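You operate a simulated robot arm through the tools that you are given. There is no shell and no other tool.

You are at the controls of a simulated robot arm. One attempt, no reset.

## Task
Square up the pile of magazines and close the blue strap round it.
Fine: push the middle and the top magazine flush with the bottom one, then press down the loop end and the hook end over it.

The check looks at the end state, three seconds after you hand in, the way a careful person would. Anything else that was tipped, shoved, dropped, spilled or broken makes it a failure.

## Robot
A 7-joint arm with a two-finger parallel gripper, fixed in place. Base frame: the origin is on the floor under the middle of its stand, x ahead of it, y to its left, z up. Lengths are in cm, angles in degrees, forces in N, time in s.
It reaches about 124.7 cm from its shoulder. Its first joint turns from -132.0 to 132.0 degrees. Payload 3.91 kg.
The TCP is the grasp point between the finger pads, 3 cm short of the fingertips. In the tool frame z runs along the fingers and y along their closing line. The gripper opens to 11 cm. The fingers are 2 cm wide and 1 cm thick; the gripper's body (4.8 by 11.2 cm) begins 5.5 cm behind the TCP.
Orientation is that of the tool frame in the base frame, as a unit quaternion [x, y, z, w]. With the fingers straight down and closing along the base's y, the tool's x points along the base's -x, its y along +y and its z along -z.

## Interface
- The arm moves only by the tool apply_moves. Its argument "plan" is a list of rows, each an object (a shift or turn left out is 0, a gripper value left out holds the last) with "gripper": the closure in counts, from 0 (fully open) to 255 (shut); "offset": the shift along the tool's x, y, z in units of 500 mm (1.0 is 500 mm), a list of three; "delta_rot": the turn, a rotation vector about the tool's x, y, z in units of 45 degrees (1.0 is 45 degrees), a list of three. In form: [{"gripper": gripper, "offset": [tx, ty, tz], "delta_rot": [ax, ay, az]}, ...]. A call has 1 to 20 rows; each row is the pose to reach, as a shift and turn from the pose commanded when the call began, along the tool's axes at that moment. A call with a number of a shift or a turn outside -1 to 1 is refused whole. Each row takes 0.2 s and may step no farther than 5 cm and 8.6 degrees from the row before; otherwise, or with a gripper value out of range, the whole call is refused. Where a pose cannot be reached the arm comes as near as it can. A force on the tool above 40 N (or 10 N above the force at the start of the call, whichever is more), or a blocked arm, ends the call early, and 0.2 s more pass. Each finger travels about 10.8 cm/s and halts on what it meets, pressing with about 36 N; the grip force reading is that of the motor and also rises with nothing between the fingers. The clock runs only during rows and for 0.2 s after the last one: add rows that repeat a pose to give the fingers time. The reply holds the time, the measured pose of the TCP, the force on the tool along the base axes, the opening and the grip force, in the units named above and with some noise, with the torque about the TCP (base axes, N m) and any sound that the robot's microphone picked up.
- Cameras (640 x 400 px; columns grow to the right, rows downward): "scene" is fixed at [39.98, 49.92, 146.51]; the picture's right is [0.49, 0.87, 0.00], its down [0.81, -0.46, -0.35] and it looks along [-0.31, 0.18, -0.93] (base axes); focal length 328 px, centre (320, 200). "wrist" rides on the gripper at [7.2, 1.7, -10.3] in the tool frame; the picture's right is [-0.23, 0.97, 0.00], its down [-0.76, -0.18, -0.62] and it looks along [-0.61, -0.14, 0.78] (tool axes); focal length 222 px, centre (320, 200). There is no depth. A picture from a camera that has moved, and an enlarged one, comes with that camera's place and axes in the base frame and with its lens.
- camera(camera): a new picture of that camera. No time passes.
- close_up(camera, box): a new picture of the part [left, top, right, bottom] of that camera's present view, enlarged. No time passes.
- sign_off(): hands the job in; it is judged then, once.

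Nothing tells you positions but the pictures and the camera data. Unless the task says otherwise, let go and move clear before handing in.

The tools are called after "Emit:" as name(argument=value, ...) on one line, values as JSON. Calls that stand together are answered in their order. apply_moves: Moves the arm, as the interface text tells. Its arguments: {"type":"object","properties":{"plan":{"type":"array","items":{"type":"object","properties":{"gripper":{"type":"number"},"offset":{"type":"array","items":{"type":"number"}},"delta_rot":{"type":"array","items":{"type":"number"}}}}}},"required":["plan"]} The other tools are called the same way: camera (camera) takes a picture; close_up (camera, box) takes an enlarged picture of a part of a camera's view; sign_off () hands the job in.

At the start:

```text
time_s: 0.0
eef_pos: [9.74, 50.68, 108.52]
orientation: [-0.001, 1.0, 0.0, 0.0]
force: [-0.3, 0.2, 1.1]
moment: [-0.02, 0.01, 0.01]
gripper_width: 11.02
grasp_force: 0.0
```

scene: 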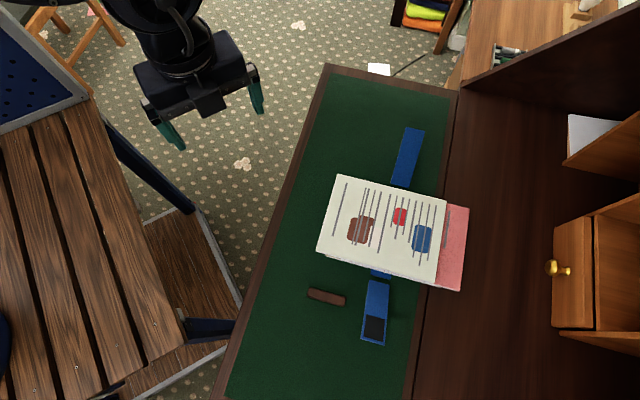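
wrist: 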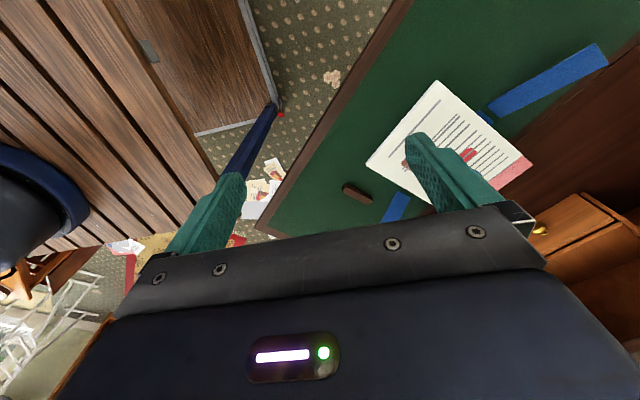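

I see a pile of magazines on a green desk pad with a blue strap lying under it, its two ends sticking out on either side. I'll take enlarged pictures to get the geometry before moving.

Emit:
close_up(camera="scene", box=[290, 100, 490, 225])

Emit:
close_up(camera="scene", box=[290, 225, 490, 350])

Emit:
close_up(camera="wrist", box=[320, 20, 640, 220])

```text
3.20 times, centred on (390, 162) of scene
camera zoom: at [39.98, 49.92, 146.51], right [0.49, 0.87, 0.0], down [0.81, -0.46, -0.35], along [-0.31, 0.18, -0.93], focal length 1051 px, centre (96, 320)
```

zoom: 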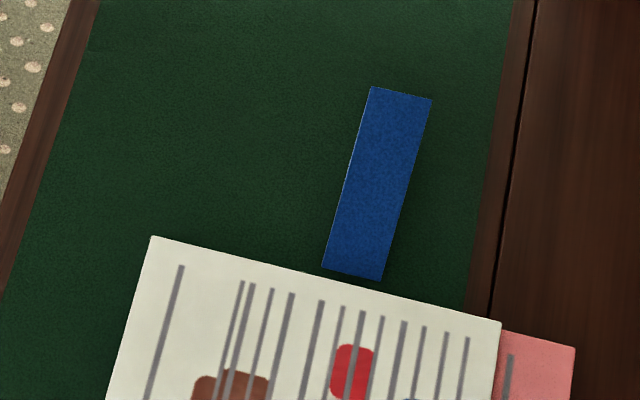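

```text
3.20 times, centred on (390, 288) of scene
camera zoom: at [39.98, 49.92, 146.51], right [0.49, 0.87, 0.0], down [0.81, -0.46, -0.35], along [-0.31, 0.18, -0.93], focal length 1051 px, centre (96, -80)
```

zoom: 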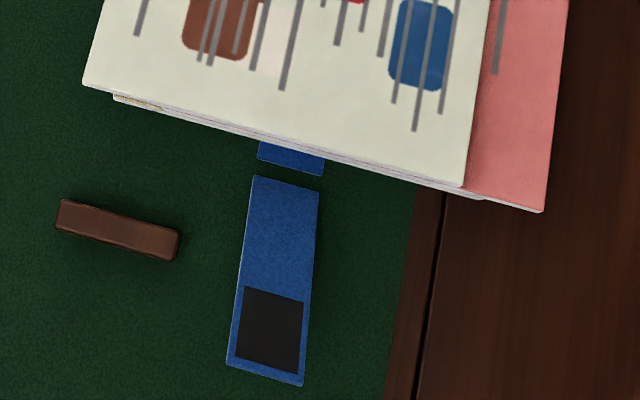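

```text
2.00 times, centred on (480, 120) of wrist
camera zoom: at [2.42, 52.41, 118.77], right [0.23, 0.97, 0.0], down [0.76, -0.18, 0.62], along [0.61, -0.14, -0.78], focal length 444 px, centre (0, 360)
```

zoom: 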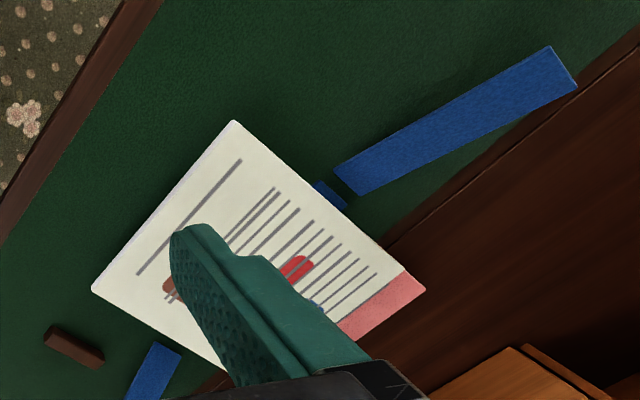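

The pile lies at about 45° to the base axes, roughly around (30, 72, 77). The top magazine is shifted one way and the pink one the other. The two strap ends seem to stand up at an angle on the long sides. I'll turn the gripper 45° and move closer for a look from the wrist.

Emit:
apply_moves(plan=[{"gripper": 0, "offset": [-0.0194, 0.0243, 0.0283], "delta_rot": [0, 0, -0.1667]}, {"gripper": 0, "offset": [-0.0388, 0.0487, 0.0567], "delta_rot": [0, 0, -0.3333]}, {"gripper": 0, "offset": [-0.0582, 0.073, 0.085], "delta_rot": [0, 0, -0.5]}, {"gripper": 0, "offset": [-0.0776, 0.0973, 0.1133], "delta_rot": [0, 0, -0.6667]}, {"gripper": 0, "offset": [-0.097, 0.1217, 0.1417], "delta_rot": [0, 0, -0.8333]}, {"gripper": 0, "offset": [-0.1164, 0.146, 0.17], "delta_rot": [0, 0, -1.0]}, {"gripper": 0, "offset": [-0.1164, 0.146, 0.17], "delta_rot": [0, 0, -1.0]}])

Emit:
camera(camera="wrist")

Emit:
camera(camera="scene")

```text
time_s: 1.6
eef_pos: [15.52, 58.05, 100.09]
orientation: [-0.384, 0.923, 0.0, 0.0]
force: [0.2, -0.7, -0.7]
moment: [-0.02, 0.02, -0.03]
gripper_width: 10.99
grasp_force: 0.0
```

```text
taken
camera wrist: at [9.13, 54.01, 110.32], right [-0.53, 0.85, 0.0], down [0.66, 0.41, 0.62], along [0.53, 0.33, -0.78], focal length 222 px, centre (320, 200)
```

wrist: 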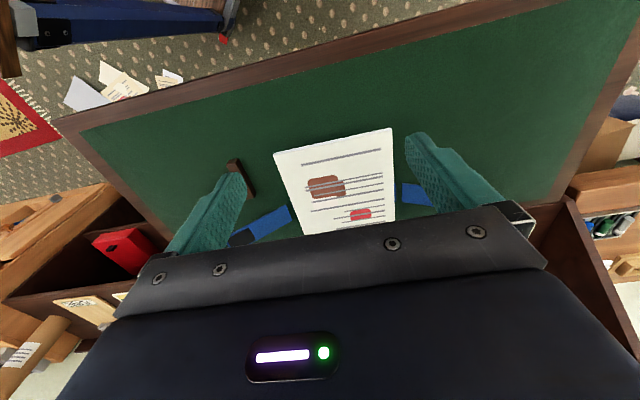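

```text
taken
```

scene: 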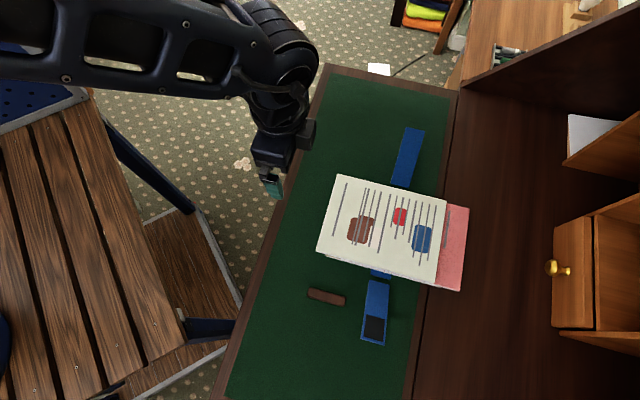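

The pile is at 45° as estimated and the arm has followed as commanded. Next I'll zoom in on the strap hinges and the magazine edges.

Emit:
close_up(camera="scene", box=[345, 255, 425, 305])

Emit:
close_up(camera="scene", box=[420, 185, 500, 235])

Emit:
close_up(camera="scene", box=[310, 230, 390, 280])

Emit:
close_up(camera="scene", box=[410, 250, 490, 300])

Emit:
close_up(camera="wrist", box=[220, 110, 460, 260])

```text
8.00 times, centred on (385, 280) of scene
camera zoom: at [39.98, 49.92, 146.51], right [0.49, 0.87, 0.0], down [0.81, -0.46, -0.35], along [-0.31, 0.18, -0.93], focal length 2627 px, centre (-200, -440)
```

zoom: 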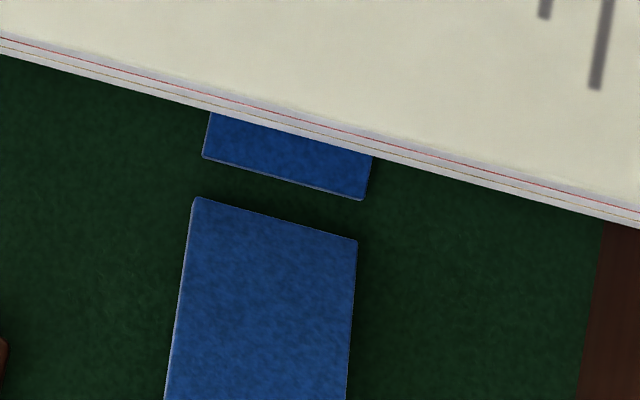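

```text
8.00 times, centred on (460, 210) of scene
camera zoom: at [39.98, 49.92, 146.51], right [0.49, 0.87, 0.0], down [0.81, -0.46, -0.35], along [-0.31, 0.18, -0.93], focal length 2627 px, centre (-800, 120)
```

zoom: 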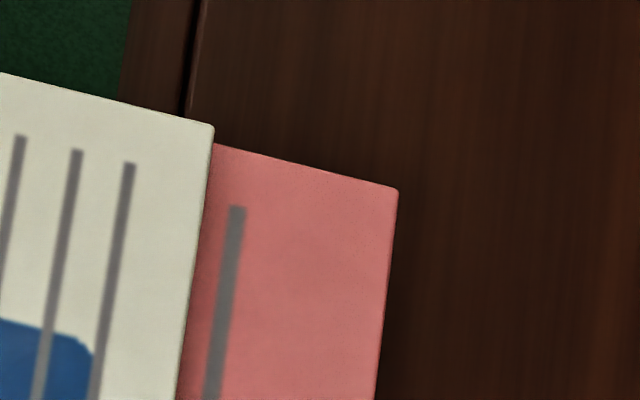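

```text
8.00 times, centred on (350, 255) of scene
camera zoom: at [39.98, 49.92, 146.51], right [0.49, 0.87, 0.0], down [0.81, -0.46, -0.35], along [-0.31, 0.18, -0.93], focal length 2627 px, centre (80, -240)
```

zoom: 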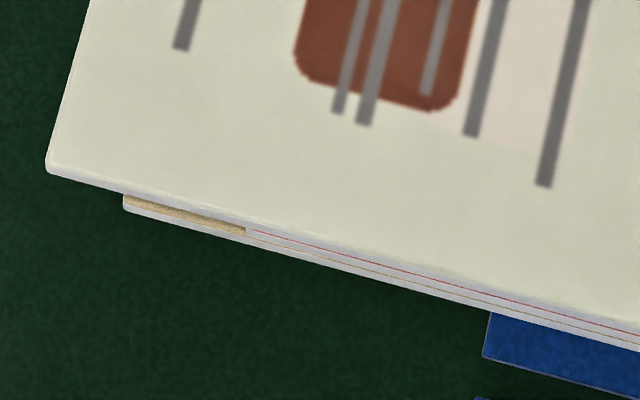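

```text
8.00 times, centred on (450, 275) of scene
camera zoom: at [39.98, 49.92, 146.51], right [0.49, 0.87, 0.0], down [0.81, -0.46, -0.35], along [-0.31, 0.18, -0.93], focal length 2627 px, centre (-720, -400)
```

zoom: 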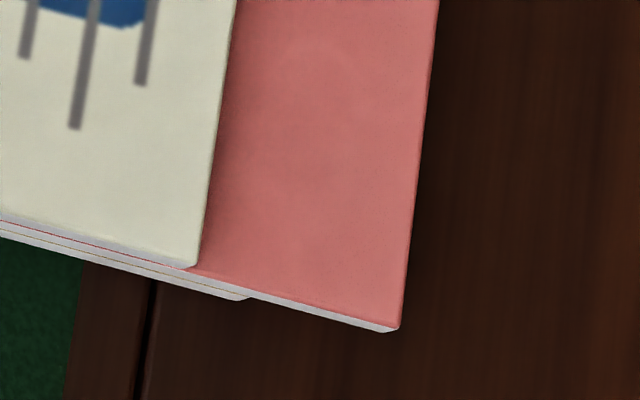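

```text
2.67 times, centred on (340, 185) of wrist
camera zoom: at [9.13, 54.01, 110.32], right [-0.53, 0.85, 0.0], down [0.66, 0.41, 0.62], along [0.53, 0.33, -0.78], focal length 592 px, centre (267, 240)
```

zoom: 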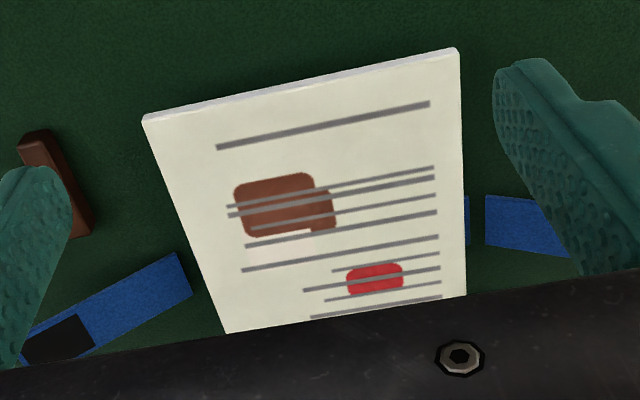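

The three magazines look equal in size (about 18.6 × 25 cm). Along the long axis, pink is about 3.5 cm too far toward the shelf and the top one about 2.1 cm too far the other way. Before going to the shelf side I'll check how much room is there.

Emit:
close_up(camera="scene", box=[400, 0, 640, 150])

Emit:
close_up(camera="scene", box=[400, 150, 640, 300])

Emit:
close_up(camera="scene", box=[400, 250, 640, 400])

Emit:
close_up(camera="scene", box=[0, 0, 350, 219])

```text
2.67 times, centred on (520, 75) of scene
camera zoom: at [39.98, 49.92, 146.51], right [0.49, 0.87, 0.0], down [0.81, -0.46, -0.35], along [-0.31, 0.18, -0.93], focal length 876 px, centre (-213, 533)
```

zoom: 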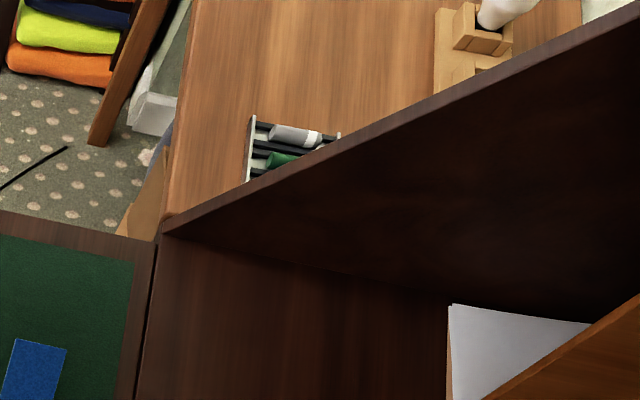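

```text
2.67 times, centred on (520, 225) of scene
camera zoom: at [39.98, 49.92, 146.51], right [0.49, 0.87, 0.0], down [0.81, -0.46, -0.35], along [-0.31, 0.18, -0.93], focal length 876 px, centre (-213, 133)
```

zoom: 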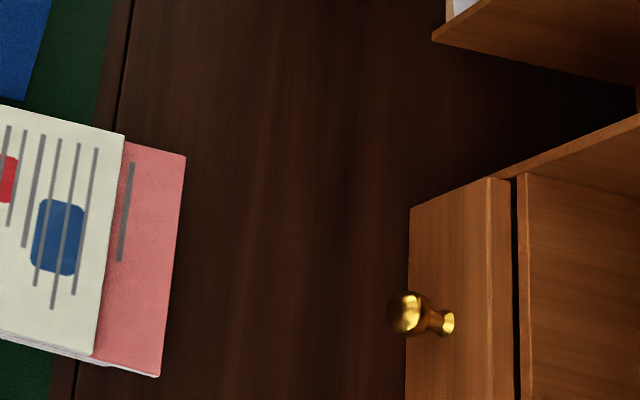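

```text
2.67 times, centred on (520, 325) of scene
camera zoom: at [39.98, 49.92, 146.51], right [0.49, 0.87, 0.0], down [0.81, -0.46, -0.35], along [-0.31, 0.18, -0.93], focal length 876 px, centre (-213, -133)
```

zoom: 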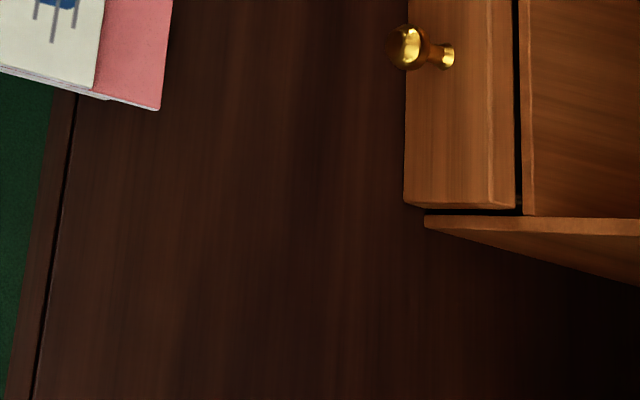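

```text
1.83 times, centred on (175, 110) of scene
camera zoom: at [39.98, 49.92, 146.51], right [0.49, 0.87, 0.0], down [0.81, -0.46, -0.35], along [-0.31, 0.18, -0.93], focal length 600 px, centre (585, 365)
```

zoom: 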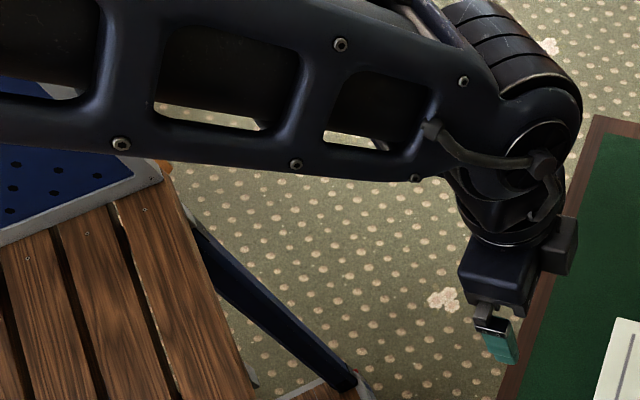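

The shelf side is clear: the drawer front is about 15–20 cm beyond the pink magazine, with free desk between. I'll move above the strip just beyond the pink edge, with the gripper open so that two fingertips can push squarely.

Emit:
apply_moves(plan=[{"gripper": 0, "offset": [-0.092, 0, 0.02]}, {"gripper": 0, "offset": [-0.184, 0, 0.04]}, {"gripper": 0, "offset": [-0.276, 0, 0.06]}, {"gripper": 0, "offset": [-0.368, -0.001, 0.08]}, {"gripper": 0, "offset": [-0.46, -0.001, 0.1]}, {"gripper": 0, "offset": [-0.552, -0.001, 0.12]}, {"gripper": 0, "offset": [-0.644, -0.002, 0.14]}, {"gripper": 0, "offset": [-0.736, -0.002, 0.17]}, {"gripper": 0, "offset": [-0.829, -0.002, 0.2]}, {"gripper": 0, "offset": [-0.829, -0.002, 0.2]}])

Emit:
camera(camera="wrist")

Emit:
camera(camera="scene")

```text
time_s: 3.8
eef_pos: [44.95, 87.27, 89.85]
orientation: [-0.383, 0.924, 0.0, 0.0]
force: [0.4, -0.1, 0.8]
moment: [-0.01, 0.0, -0.02]
gripper_width: 10.98
grasp_force: 0.1
```

```text
taken
camera wrist: at [38.62, 83.35, 100.1], right [-0.53, 0.85, 0.0], down [0.66, 0.41, 0.62], along [0.53, 0.33, -0.78], focal length 222 px, centre (320, 200)
```

wrist: 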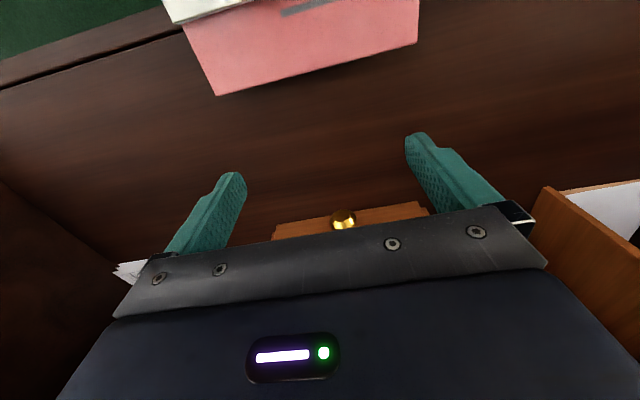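

```text
taken
```

scene: 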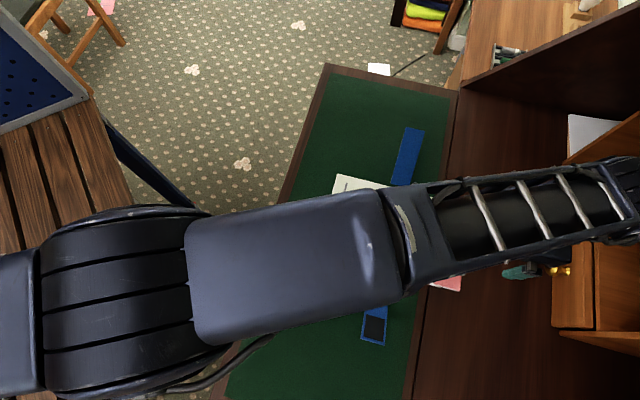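

The wrist view puts the pink edge at about 4 cm in front of the fingers, matching the scene estimate. I'll descend beside it to just above the desk.

Emit:
apply_moves(plan=[{"gripper": 0, "offset": [0, 0, 0.06]}, {"gripper": 0, "offset": [0, 0, 0.12]}, {"gripper": 0, "offset": [0, 0, 0.18]}, {"gripper": 0, "offset": [0, 0, 0.21]}, {"gripper": 0, "offset": [0, 0, 0.21]}])

Emit:
camera(camera="wrist")

```text
time_s: 5.0
eef_pos: [44.91, 87.23, 79.35]
orientation: [-0.383, 0.924, 0.0, 0.0]
force: [-0.1, -0.3, -0.2]
moment: [0.0, 0.02, 0.02]
gripper_width: 10.98
grasp_force: 0.0
```

```text
taken
camera wrist: at [38.54, 83.36, 89.67], right [-0.53, 0.85, 0.0], down [0.66, 0.41, 0.62], along [0.53, 0.33, -0.78], focal length 222 px, centre (320, 200)
```

wrist: 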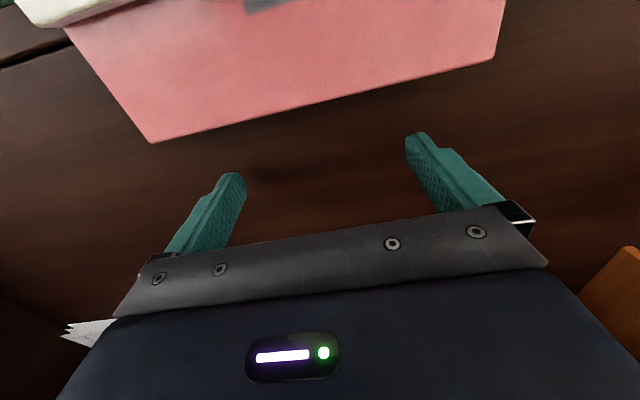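

The fingers are clear of the pink edge by about 3 cm, with the tips a little above the desk. I'll lower them a bit more and then push slowly, stopping short so I can check how the magazines move.

Emit:
apply_moves(plan=[{"gripper": 0, "offset": [0, 0, 0.005]}, {"gripper": 0, "offset": [0, 0, 0.01]}, {"gripper": 0, "offset": [0.015, 0, 0.01]}, {"gripper": 0, "offset": [0.03, 0, 0.01]}, {"gripper": 0, "offset": [0.045, 0, 0.01]}, {"gripper": 0, "offset": [0.055, 0, 0.01]}, {"gripper": 0, "offset": [0.065, 0, 0.01]}, {"gripper": 0, "offset": [0.075, 0, 0.01]}, {"gripper": 0, "offset": [0.082, 0, 0.01]}, {"gripper": 0, "offset": [0.082, 0, 0.01]}])

Emit:
camera(camera="wrist")

Emit:
camera(camera="scene")

```text
time_s: 7.2
eef_pos: [42.07, 84.28, 79.02]
orientation: [-0.382, 0.924, 0.0, -0.001]
force: [1.6, 2.0, 0.5]
moment: [0.01, -0.06, 0.01]
gripper_width: 10.99
grasp_force: 0.0
```

```text
taken
camera wrist: at [35.77, 80.38, 89.32], right [-0.53, 0.85, 0.0], down [0.66, 0.41, 0.62], along [0.53, 0.33, -0.78], focal length 222 px, centre (320, 200)
```

wrist: 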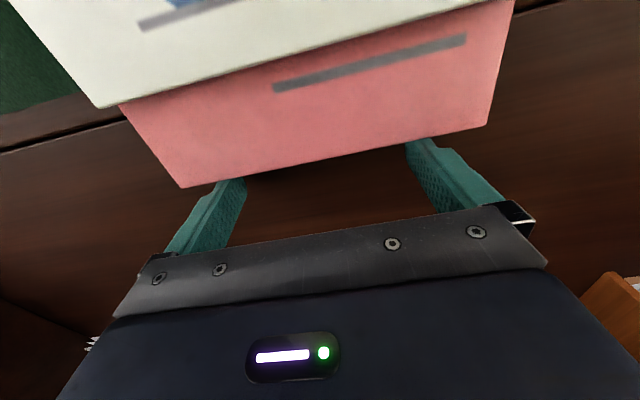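

```text
taken
```

scene: 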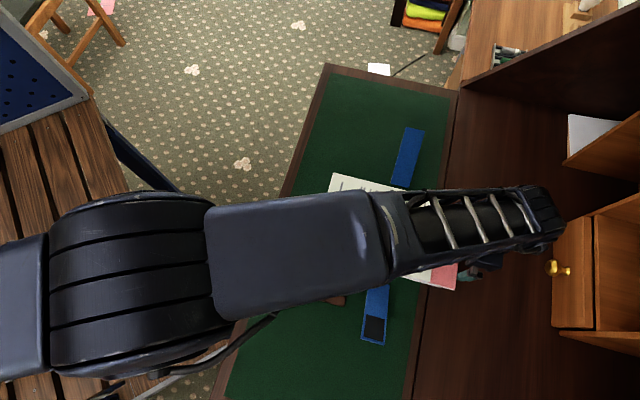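

The fingers are pushing the pink magazine squarely, with the top one riding along as expected, at only about 2.6 N. I'll carry on almost to flush and check again.

Emit:
apply_moves(plan=[{"gripper": 0, "offset": [0.006, 0, 0]}, {"gripper": 0, "offset": [0.012, 0, 0]}, {"gripper": 0, "offset": [0.018, 0, 0]}, {"gripper": 0, "offset": [0.024, 0, 0]}, {"gripper": 0, "offset": [0.03, 0, 0]}, {"gripper": 0, "offset": [0.036, 0, 0]}, {"gripper": 0, "offset": [0.04, 0, 0]}, {"gripper": 0, "offset": [0.04, 0, 0]}])

Emit:
camera(camera="wrist")

Emit:
close_up(camera="wrist", box=[60, 60, 380, 260])

Emit:
close_up(camera="scene", box=[400, 240, 500, 302])

```text
time_s: 9.0
eef_pos: [40.58, 82.85, 78.99]
orientation: [-0.382, 0.924, 0.0, 0.0]
force: [0.2, 1.5, 0.1]
moment: [0.04, -0.01, -0.05]
gripper_width: 10.99
grasp_force: 0.1
```

```text
taken
camera wrist: at [34.23, 78.93, 89.32], right [-0.53, 0.85, 0.0], down [0.66, 0.41, 0.62], along [0.53, 0.33, -0.78], focal length 222 px, centre (320, 200)
```

wrist: 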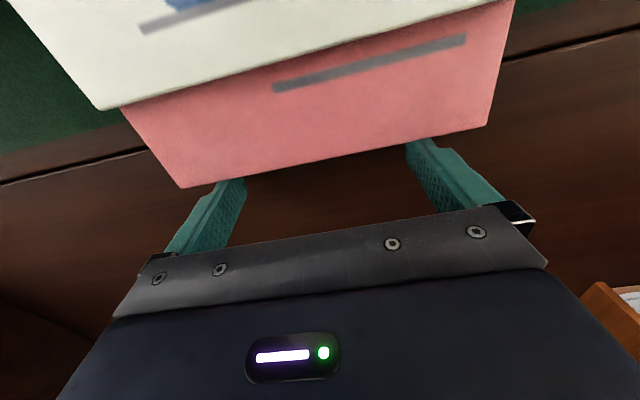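

```text
2.00 times, centred on (220, 160) of wrist
camera zoom: at [34.23, 78.93, 89.32], right [-0.53, 0.85, 0.0], down [0.66, 0.41, 0.62], along [0.53, 0.33, -0.78], focal length 444 px, centre (520, 280)
```

zoom: 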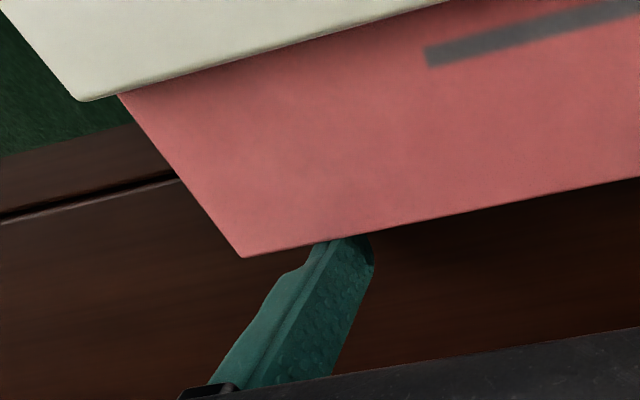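

```text
6.40 times, centred on (450, 271) of scene
camera zoom: at [39.98, 49.92, 146.51], right [0.49, 0.87, 0.0], down [0.81, -0.46, -0.35], along [-0.31, 0.18, -0.93], focal length 2102 px, centre (-512, -254)
```

zoom: 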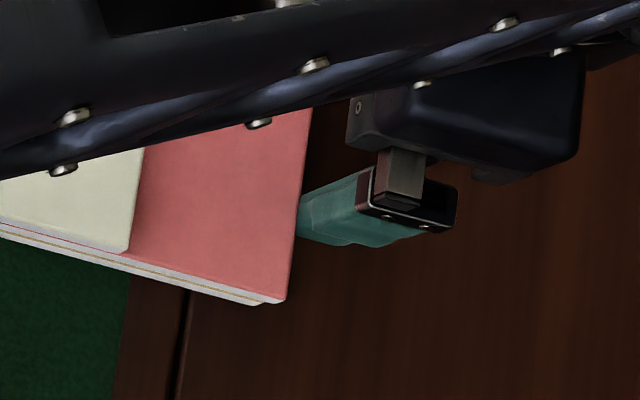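

The pink edge now seems nearly flush with the bottom one. I'll zoom in closely on that corner before any more pushing.

Emit:
close_up(camera="scene", box=[425, 275, 457, 295])

Emit:
close_up(camera="scene", box=[305, 225, 385, 275])

```text
16.00 times, centred on (441, 285) of scene
camera zoom: at [39.98, 49.92, 146.51], right [0.49, 0.87, 0.0], down [0.81, -0.46, -0.35], along [-0.31, 0.18, -0.93], focal length 5255 px, centre (-1616, -1160)
```

zoom: 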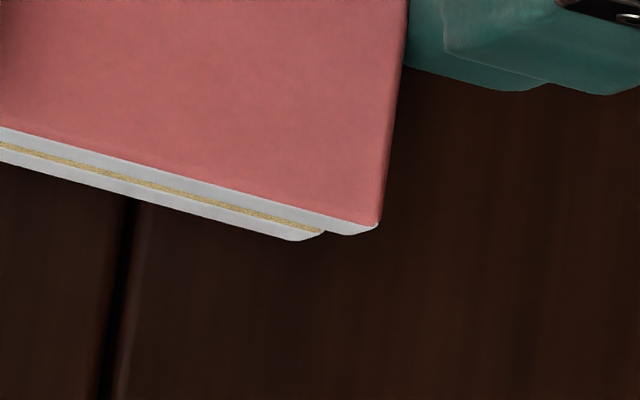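

```text
8.00 times, centred on (345, 250) of scene
camera zoom: at [39.98, 49.92, 146.51], right [0.49, 0.87, 0.0], down [0.81, -0.46, -0.35], along [-0.31, 0.18, -0.93], focal length 2627 px, centre (120, -200)
```

zoom: 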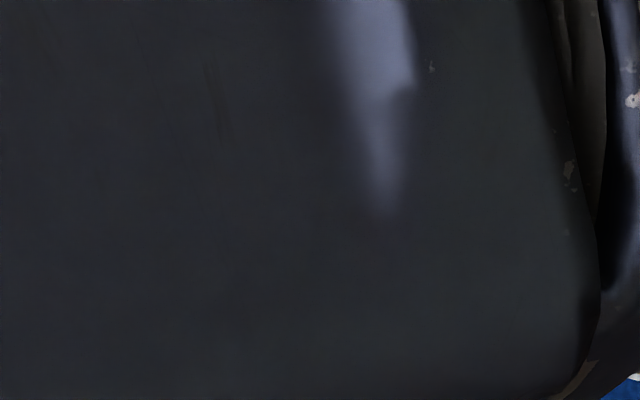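

The pink magazine still overhangs the bottom one by about 3 mm. I'll push that last bit.

Emit:
apply_moves(plan=[{"gripper": 0, "offset": [0.003, 0, 0]}, {"gripper": 0, "offset": [0.0065, 0, 0]}, {"gripper": 0, "offset": [0.0065, 0, 0]}])

Emit:
close_up(camera="scene", box=[425, 275, 457, 295])

Emit:
close_up(camera="wrist", box=[60, 0, 540, 300])

```text
time_s: 9.8
eef_pos: [40.45, 82.7, 79.01]
orientation: [-0.383, 0.924, 0.0, 0.0]
force: [0.4, 0.9, 0.3]
moment: [0.02, 0.01, -0.04]
gripper_width: 11.0
grasp_force: 0.0
```

```text
16.00 times, centred on (441, 285) of scene
camera zoom: at [39.98, 49.92, 146.51], right [0.49, 0.87, 0.0], down [0.81, -0.46, -0.35], along [-0.31, 0.18, -0.93], focal length 5255 px, centre (-1616, -1160)
```

zoom: 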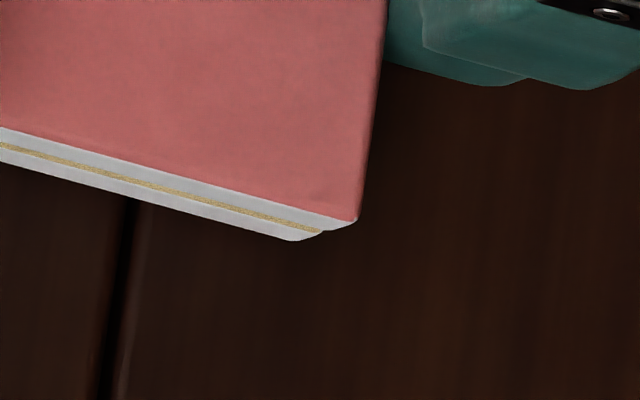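

```text
1.33 times, centred on (300, 150) of wrist
camera zoom: at [34.05, 78.74, 89.29], right [-0.53, 0.85, 0.0], down [0.66, 0.41, 0.62], along [0.53, 0.33, -0.78], focal length 296 px, centre (347, 267)
```

zoom: 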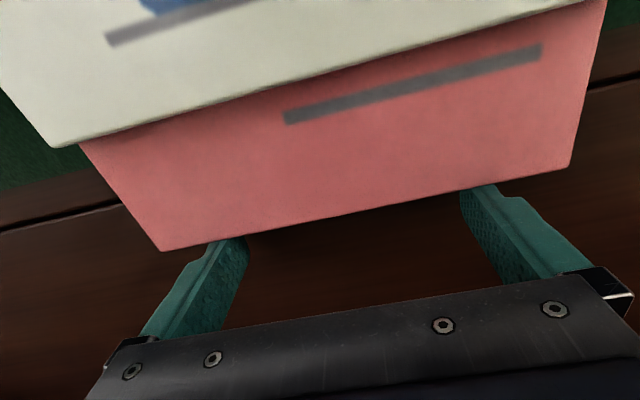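

About 1 mm is left. One last nudge, then I'll back off, rise and go round to the other side.

Emit:
apply_moves(plan=[{"gripper": 0, "offset": [0.002, 0, 0]}, {"gripper": 0, "offset": [0.002, 0, 0]}])

Emit:
close_up(camera="scene", box=[425, 275, 457, 295])

```text
time_s: 10.4
eef_pos: [40.4, 82.56, 79.01]
orientation: [-0.383, 0.924, 0.0, 0.0]
force: [3.3, 1.4, 1.7]
moment: [0.05, -0.08, 0.14]
gripper_width: 11.0
grasp_force: 0.0
```

```text
16.00 times, centred on (441, 285) of scene
camera zoom: at [39.98, 49.92, 146.51], right [0.49, 0.87, 0.0], down [0.81, -0.46, -0.35], along [-0.31, 0.18, -0.93], focal length 5255 px, centre (-1616, -1160)
```

zoom: 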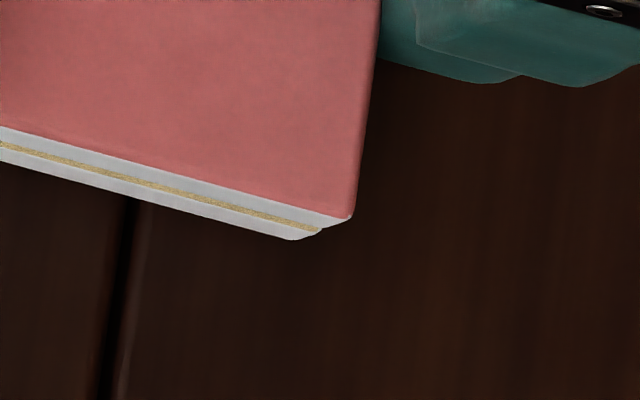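

Pink and bottom now look flush at that corner. I'll back off, rise clear of everything and cross to the other short side.

Emit:
apply_moves(plan=[{"gripper": 0, "offset": [-0.02, 0, 0]}, {"gripper": 0, "offset": [-0.05, 0, 0]}, {"gripper": 0, "offset": [-0.05, 0, -0.08]}, {"gripper": 0, "offset": [-0.05, 0, -0.16]}, {"gripper": 0, "offset": [-0.05, 0, -0.24]}, {"gripper": 0, "offset": [-0.05, 0, -0.32]}, {"gripper": 0, "offset": [0.03, 0, -0.34]}, {"gripper": 0, "offset": [0.12, 0, -0.34]}, {"gripper": 0, "offset": [0.21, 0, -0.34]}, {"gripper": 0, "offset": [0.3, 0, -0.34]}, {"gripper": 0, "offset": [0.39, 0, -0.34]}, {"gripper": 0, "offset": [0.48, 0, -0.34]}, {"gripper": 0, "offset": [0.57, 0, -0.34]}, {"gripper": 0, "offset": [0.66, 0, -0.34]}, {"gripper": 0, "offset": [0.72, 0, -0.34]}, {"gripper": 0, "offset": [0.72, 0, -0.34]}])

Emit:
camera(camera="wrist")

Emit:
camera(camera="scene")

```text
time_s: 13.8
eef_pos: [14.89, 57.05, 95.87]
orientation: [-0.383, 0.924, 0.0, 0.0]
force: [0.3, -0.4, 0.5]
moment: [0.0, 0.0, 0.02]
gripper_width: 11.01
grasp_force: 0.1
```

```text
taken
camera wrist: at [8.55, 53.24, 106.09], right [-0.53, 0.85, 0.0], down [0.66, 0.41, 0.62], along [0.53, 0.33, -0.78], focal length 222 px, centre (320, 200)
```

wrist: 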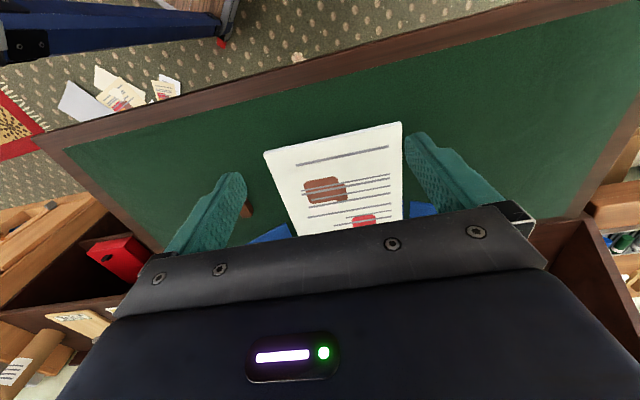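

```text
taken
```

scene: 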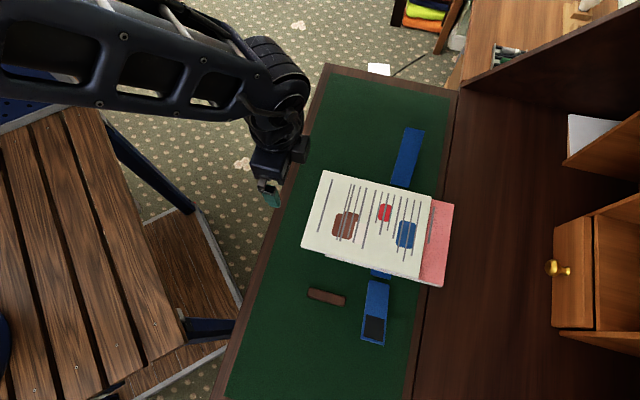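

Emit:
close_up(camera="scene", box=[295, 230, 359, 270])

Emit:
close_up(camera="scene", box=[400, 255, 464, 295])

Emit:
close_up(camera="scene", box=[290, 150, 370, 200])

Emit:
close_up(camera="scene", box=[400, 170, 480, 220])

```text
10.00 times, centred on (327, 250) of scene
camera zoom: at [39.98, 49.92, 146.51], right [0.49, 0.87, 0.0], down [0.81, -0.46, -0.35], along [-0.31, 0.18, -0.93], focal length 3284 px, centre (250, -300)
```

zoom: 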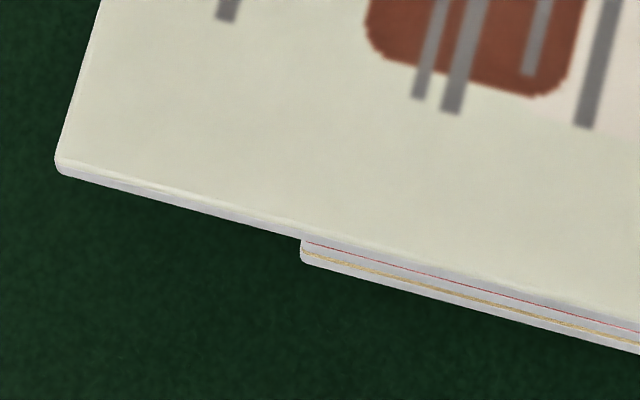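

```text
10.00 times, centred on (432, 275) of scene
camera zoom: at [39.98, 49.92, 146.51], right [0.49, 0.87, 0.0], down [0.81, -0.46, -0.35], along [-0.31, 0.18, -0.93], focal length 3284 px, centre (-800, -550)
```

zoom: 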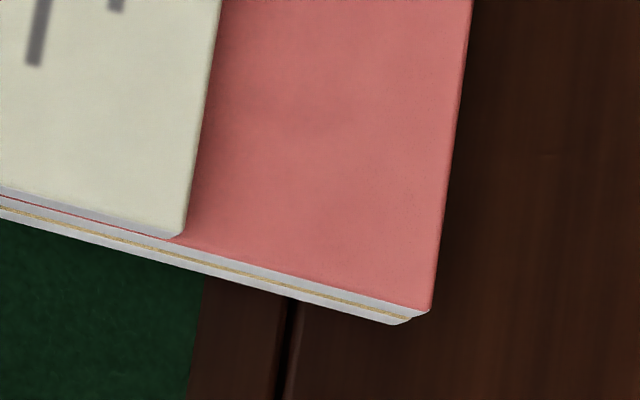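

```text
8.00 times, centred on (330, 175) of scene
camera zoom: at [39.98, 49.92, 146.51], right [0.49, 0.87, 0.0], down [0.81, -0.46, -0.35], along [-0.31, 0.18, -0.93], focal length 2627 px, centre (240, 400)
```

zoom: 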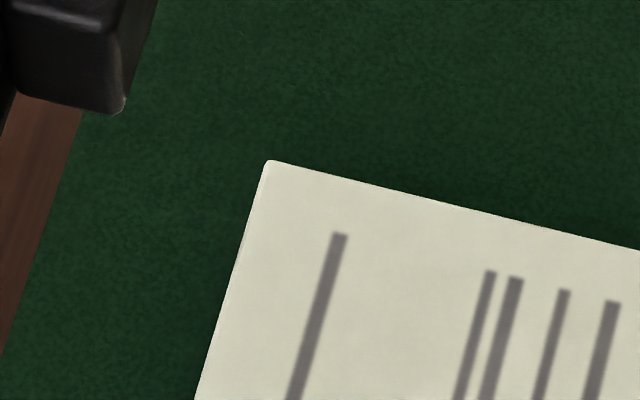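

```text
8.00 times, centred on (440, 195) of scene
camera zoom: at [39.98, 49.92, 146.51], right [0.49, 0.87, 0.0], down [0.81, -0.46, -0.35], along [-0.31, 0.18, -0.93], focal length 2627 px, centre (-640, 240)
```

zoom: 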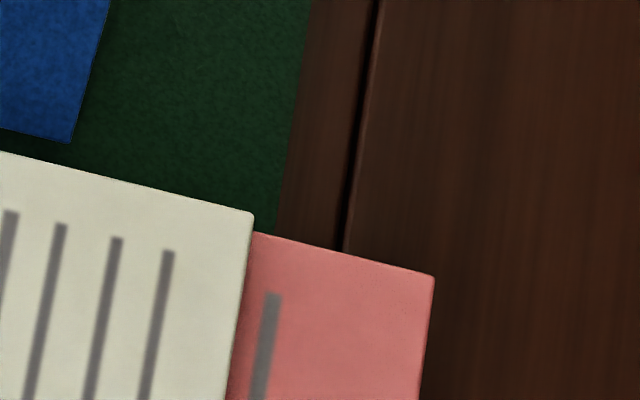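

Pink and bottom are flush at both corners I can see, and only the top magazine is out, by about 5.5 cm to this side. I'll descend in front of its edge and push it slowly toward the shelf.

Emit:
apply_moves(plan=[{"gripper": 0, "offset": [-0.04, 0, 0.04]}, {"gripper": 0, "offset": [-0.04, 0, 0.12]}, {"gripper": 0, "offset": [-0.04, 0, 0.2]}, {"gripper": 0, "offset": [-0.04, 0, 0.27]}, {"gripper": 0, "offset": [-0.04, 0, 0.31]}, {"gripper": 0, "offset": [-0.04, 0, 0.337]}, {"gripper": 0, "offset": [-0.04, 0, 0.337]}])

Emit:
camera(camera="wrist")

Emit:
close_up(camera="scene", box=[240, 140, 400, 240])

```text
time_s: 15.4
eef_pos: [16.19, 58.6, 79.15]
orientation: [-0.383, 0.924, -0.001, 0.0]
force: [0.6, -0.4, 0.5]
moment: [-0.02, -0.01, 0.02]
gripper_width: 10.98
grasp_force: 0.1
```

```text
taken
camera wrist: at [9.81, 54.63, 89.49], right [-0.53, 0.85, 0.0], down [0.66, 0.41, 0.62], along [0.53, 0.33, -0.78], focal length 222 px, centre (320, 200)
```

wrist: 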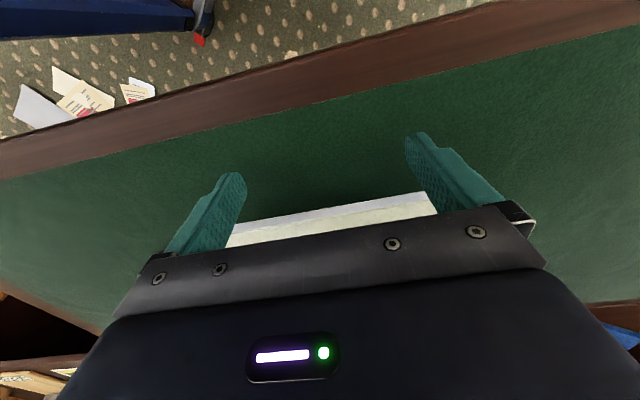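

```text
4.00 times, centred on (320, 190) of scene
camera zoom: at [39.98, 49.92, 146.51], right [0.49, 0.87, 0.0], down [0.81, -0.46, -0.35], along [-0.31, 0.18, -0.93], focal length 1314 px, centre (320, 240)
```

zoom: 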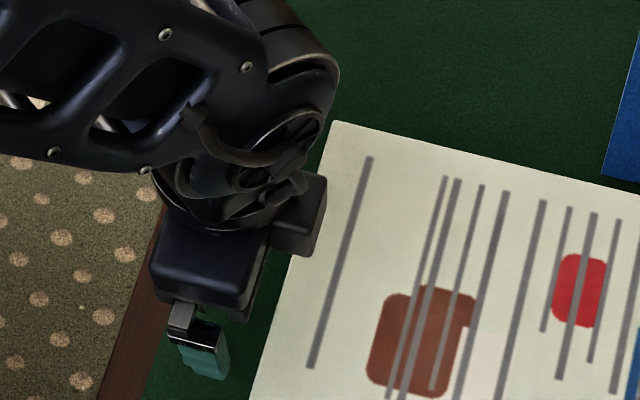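

The tips stand just in front of the top magazine's edge. I'll push most of the way now.

Emit:
apply_moves(plan=[{"gripper": 0, "offset": [-0.012, 0, 0]}, {"gripper": 0, "offset": [-0.024, 0, 0]}, {"gripper": 0, "offset": [-0.034, 0, 0]}, {"gripper": 0, "offset": [-0.044, 0, 0]}, {"gripper": 0, "offset": [-0.054, 0, 0]}, {"gripper": 0, "offset": [-0.064, 0, 0]}, {"gripper": 0, "offset": [-0.074, 0, 0]}, {"gripper": 0, "offset": [-0.084, 0, 0]}, {"gripper": 0, "offset": [-0.094, 0, 0]}, {"gripper": 0, "offset": [-0.104, 0, 0]}, {"gripper": 0, "offset": [-0.114, 0, 0]}, {"gripper": 0, "offset": [-0.124, 0, 0]}, {"gripper": 0, "offset": [-0.124, 0, 0]}])

Emit:
camera(camera="scene")

Emit:
close_up(camera="scene", box=[400, 255, 464, 295])

Emit:
close_up(camera="scene", box=[305, 230, 369, 270])

```text
time_s: 18.2
eef_pos: [20.59, 63.01, 79.16]
orientation: [-0.383, 0.924, -0.001, 0.001]
force: [0.4, -1.1, -0.3]
moment: [0.02, 0.02, 0.0]
gripper_width: 11.02
grasp_force: 0.1
```

```text
taken
```

scene: 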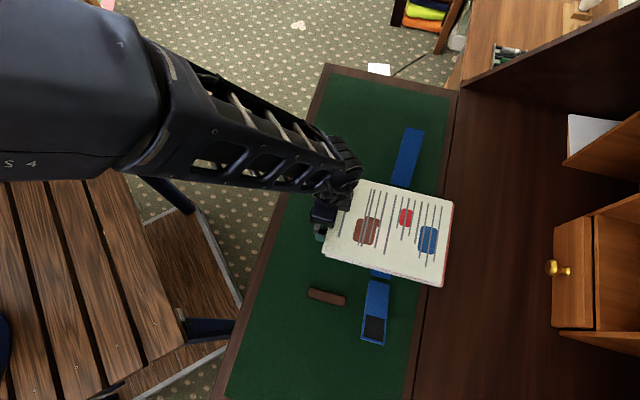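

```text
10.00 times, centred on (432, 275) of scene
camera zoom: at [39.98, 49.92, 146.51], right [0.49, 0.87, 0.0], down [0.81, -0.46, -0.35], along [-0.31, 0.18, -0.93], focal length 3284 px, centre (-800, -550)
```

zoom: 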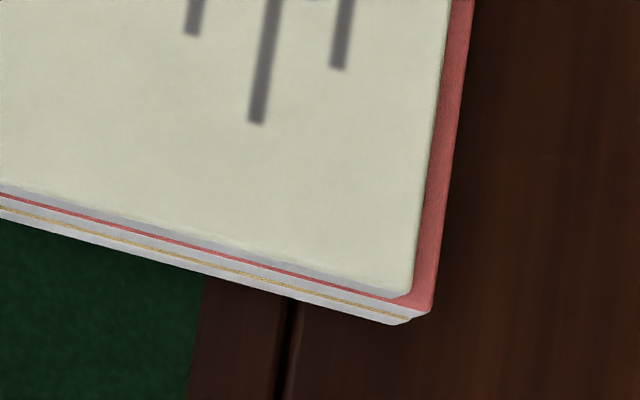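

```text
10.00 times, centred on (337, 250) of scene
camera zoom: at [39.98, 49.92, 146.51], right [0.49, 0.87, 0.0], down [0.81, -0.46, -0.35], along [-0.31, 0.18, -0.93], focal length 3284 px, centre (150, -300)
```

zoom: 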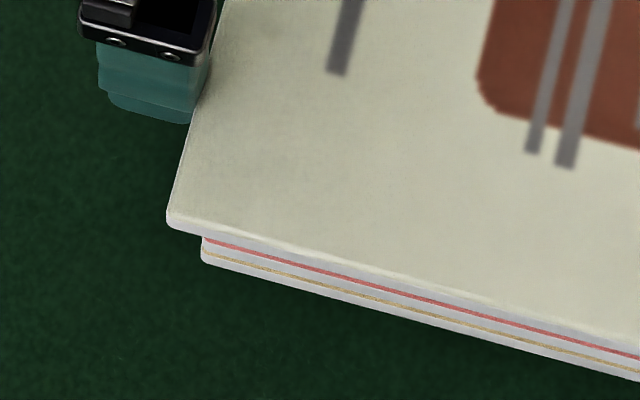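

The top magazine still has about 6–7 mm to go. I'll push 6 mm and check again.

Emit:
apply_moves(plan=[{"gripper": 0, "offset": [-0.006, 0, 0]}, {"gripper": 0, "offset": [-0.012, 0, 0]}, {"gripper": 0, "offset": [-0.012, 0, 0]}])

Emit:
close_up(camera="scene", box=[400, 255, 464, 295])

Emit:
close_up(camera="scene", box=[305, 230, 369, 270])

```text
time_s: 19.0
eef_pos: [21.03, 63.39, 79.03]
orientation: [-0.383, 0.924, 0.001, 0.0]
force: [0.0, 0.3, -0.5]
moment: [0.01, 0.0, 0.01]
gripper_width: 11.01
grasp_force: 0.1
```

```text
10.00 times, centred on (432, 275) of scene
camera zoom: at [39.98, 49.92, 146.51], right [0.49, 0.87, 0.0], down [0.81, -0.46, -0.35], along [-0.31, 0.18, -0.93], focal length 3284 px, centre (-800, -550)
```

zoom: 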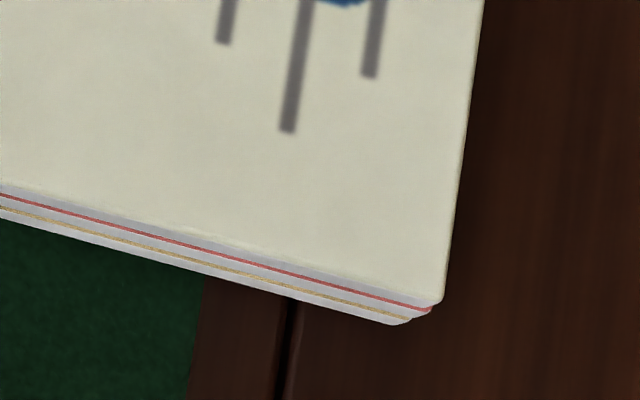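

```text
10.00 times, centred on (337, 250) of scene
camera zoom: at [39.98, 49.92, 146.51], right [0.49, 0.87, 0.0], down [0.81, -0.46, -0.35], along [-0.31, 0.18, -0.93], focal length 3284 px, centre (150, -300)
```

zoom: 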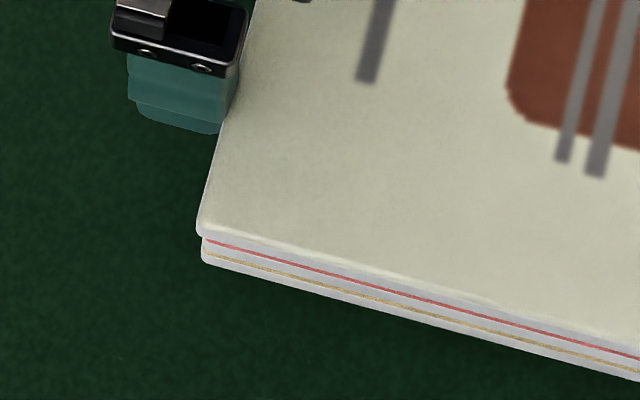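

All three look flush to about 1 mm. I'll give one last small nudge, back away and rise so I can check the whole pile.

Emit:
apply_moves(plan=[{"gripper": 0, "offset": [-0.002, 0, 0]}, {"gripper": 0, "offset": [-0.002, 0, 0]}, {"gripper": 0, "offset": [0.02, 0, 0]}, {"gripper": 0, "offset": [0.06, 0, 0]}, {"gripper": 0, "offset": [0.08, 0, -0.06]}, {"gripper": 0, "offset": [0.1, 0, -0.14]}, {"gripper": 0, "offset": [0.14, 0, -0.22]}, {"gripper": 0, "offset": [0.2, 0, -0.3]}, {"gripper": 0, "offset": [0.26, 0, -0.37]}, {"gripper": 0, "offset": [0.26, 0, -0.37]}])

Emit:
camera(camera="scene")

Emit:
close_up(camera="scene", box=[400, 255, 464, 295])

Emit:
close_up(camera="scene", box=[305, 230, 369, 270])

Emit:
close_up(camera="scene", box=[320, 160, 480, 260])

Emit:
camera(camera="wrist")

```text
time_s: 21.2
eef_pos: [11.84, 54.21, 97.73]
orientation: [-0.383, 0.924, 0.0, 0.0]
force: [-0.4, 0.6, 0.3]
moment: [-0.03, 0.0, 0.02]
gripper_width: 11.0
grasp_force: 0.0
```

```text
taken
```

scene: 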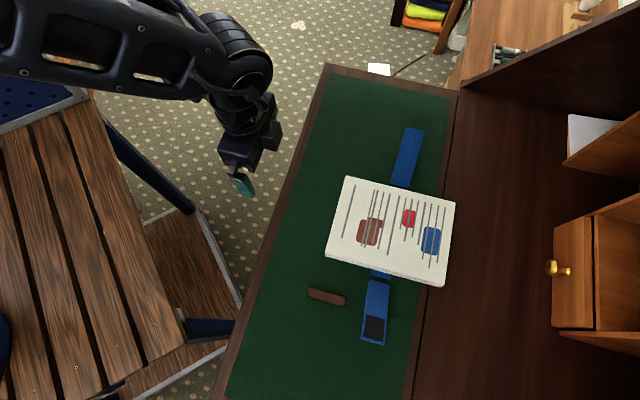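

```text
10.00 times, centred on (432, 275) of scene
camera zoom: at [39.98, 49.92, 146.51], right [0.49, 0.87, 0.0], down [0.81, -0.46, -0.35], along [-0.31, 0.18, -0.93], focal length 3284 px, centre (-800, -550)
```

zoom: 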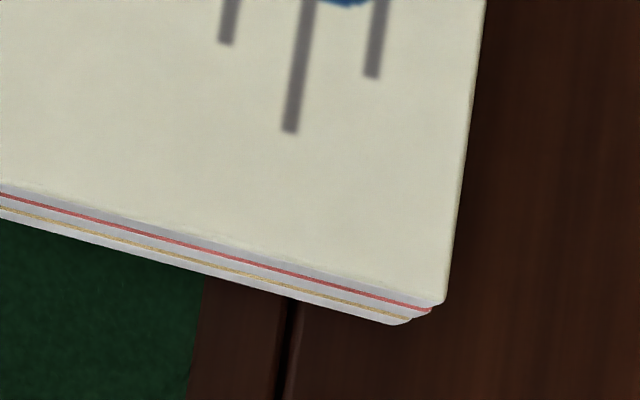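

```text
10.00 times, centred on (337, 250) of scene
camera zoom: at [39.98, 49.92, 146.51], right [0.49, 0.87, 0.0], down [0.81, -0.46, -0.35], along [-0.31, 0.18, -0.93], focal length 3284 px, centre (150, -300)
```

zoom: 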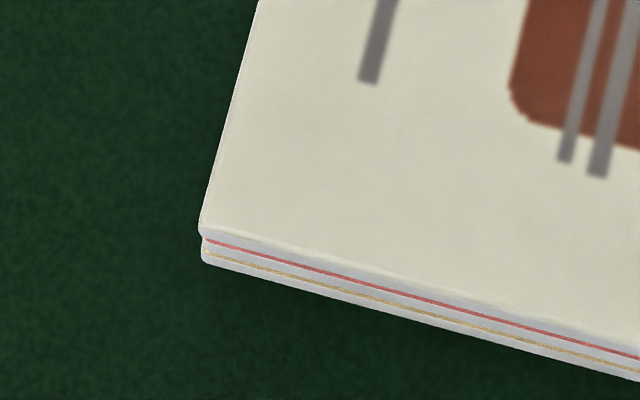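

```text
4.00 times, centred on (400, 210) of scene
camera zoom: at [39.98, 49.92, 146.51], right [0.49, 0.87, 0.0], down [0.81, -0.46, -0.35], along [-0.31, 0.18, -0.93], focal length 1314 px, centre (0, 160)
```

zoom: 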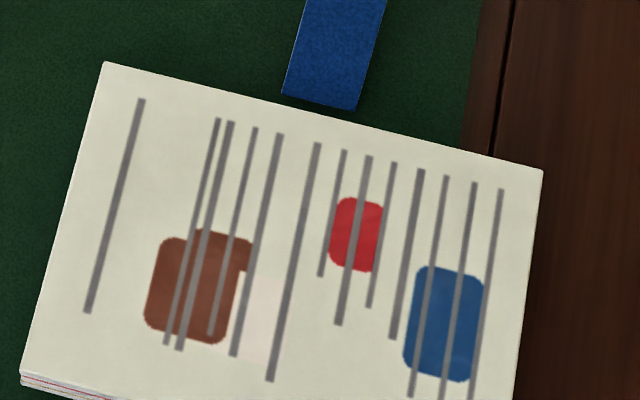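

```text
taken
camera wrist: at [5.52, 50.25, 108.0], right [-0.53, 0.85, 0.0], down [0.66, 0.41, 0.62], along [0.53, 0.33, -0.78], focal length 222 px, centre (320, 200)
```

wrist: 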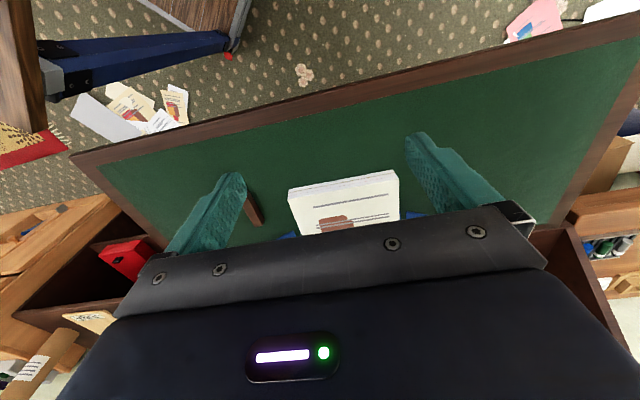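

The pile is square now, with all layers flush to about 1 mm. Next is the plain (loop) end of the strap, which stands up outward on the far long side with its tip near u = −53, z = 82. I'll close the fingers and go round to its outer side at a safe height.

Emit:
apply_moves(plan=[{"gripper": 255, "offset": [-0.06, 0.062, 0]}, {"gripper": 255, "offset": [-0.12, 0.125, 0]}, {"gripper": 255, "offset": [-0.18, 0.187, 0]}, {"gripper": 255, "offset": [-0.24, 0.25, 0]}, {"gripper": 255, "offset": [-0.3, 0.312, 0]}, {"gripper": 255, "offset": [-0.36, 0.375, 0]}, {"gripper": 255, "offset": [-0.42, 0.437, 0]}, {"gripper": 255, "offset": [-0.48, 0.5, 0]}, {"gripper": 255, "offset": [-0.536, 0.561, 0]}, {"gripper": 255, "offset": [-0.536, 0.561, 0]}])

Emit:
camera(camera="wrist")

Emit:
camera(camera="scene")

```text
time_s: 23.4
eef_pos: [11.01, 92.78, 97.51]
orientation: [-0.383, 0.924, 0.0, 0.0]
force: [-0.1, 0.1, 0.1]
moment: [0.01, 0.0, 0.03]
gripper_width: 0.0
grasp_force: 36.0
```

```text
taken
camera wrist: at [4.58, 88.89, 107.87], right [-0.53, 0.85, 0.0], down [0.66, 0.41, 0.62], along [0.53, 0.33, -0.78], focal length 222 px, centre (320, 200)
```

wrist: 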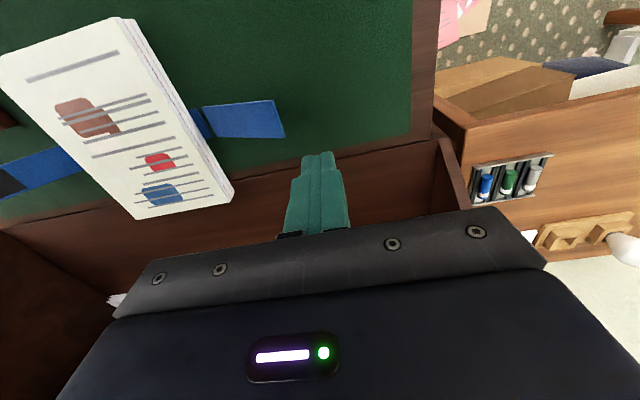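

```text
taken
```

scene: 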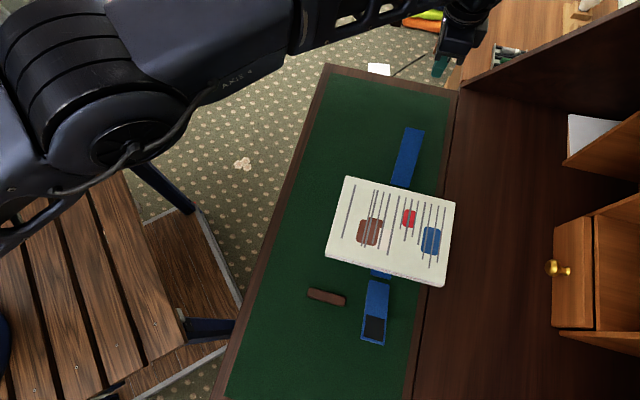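

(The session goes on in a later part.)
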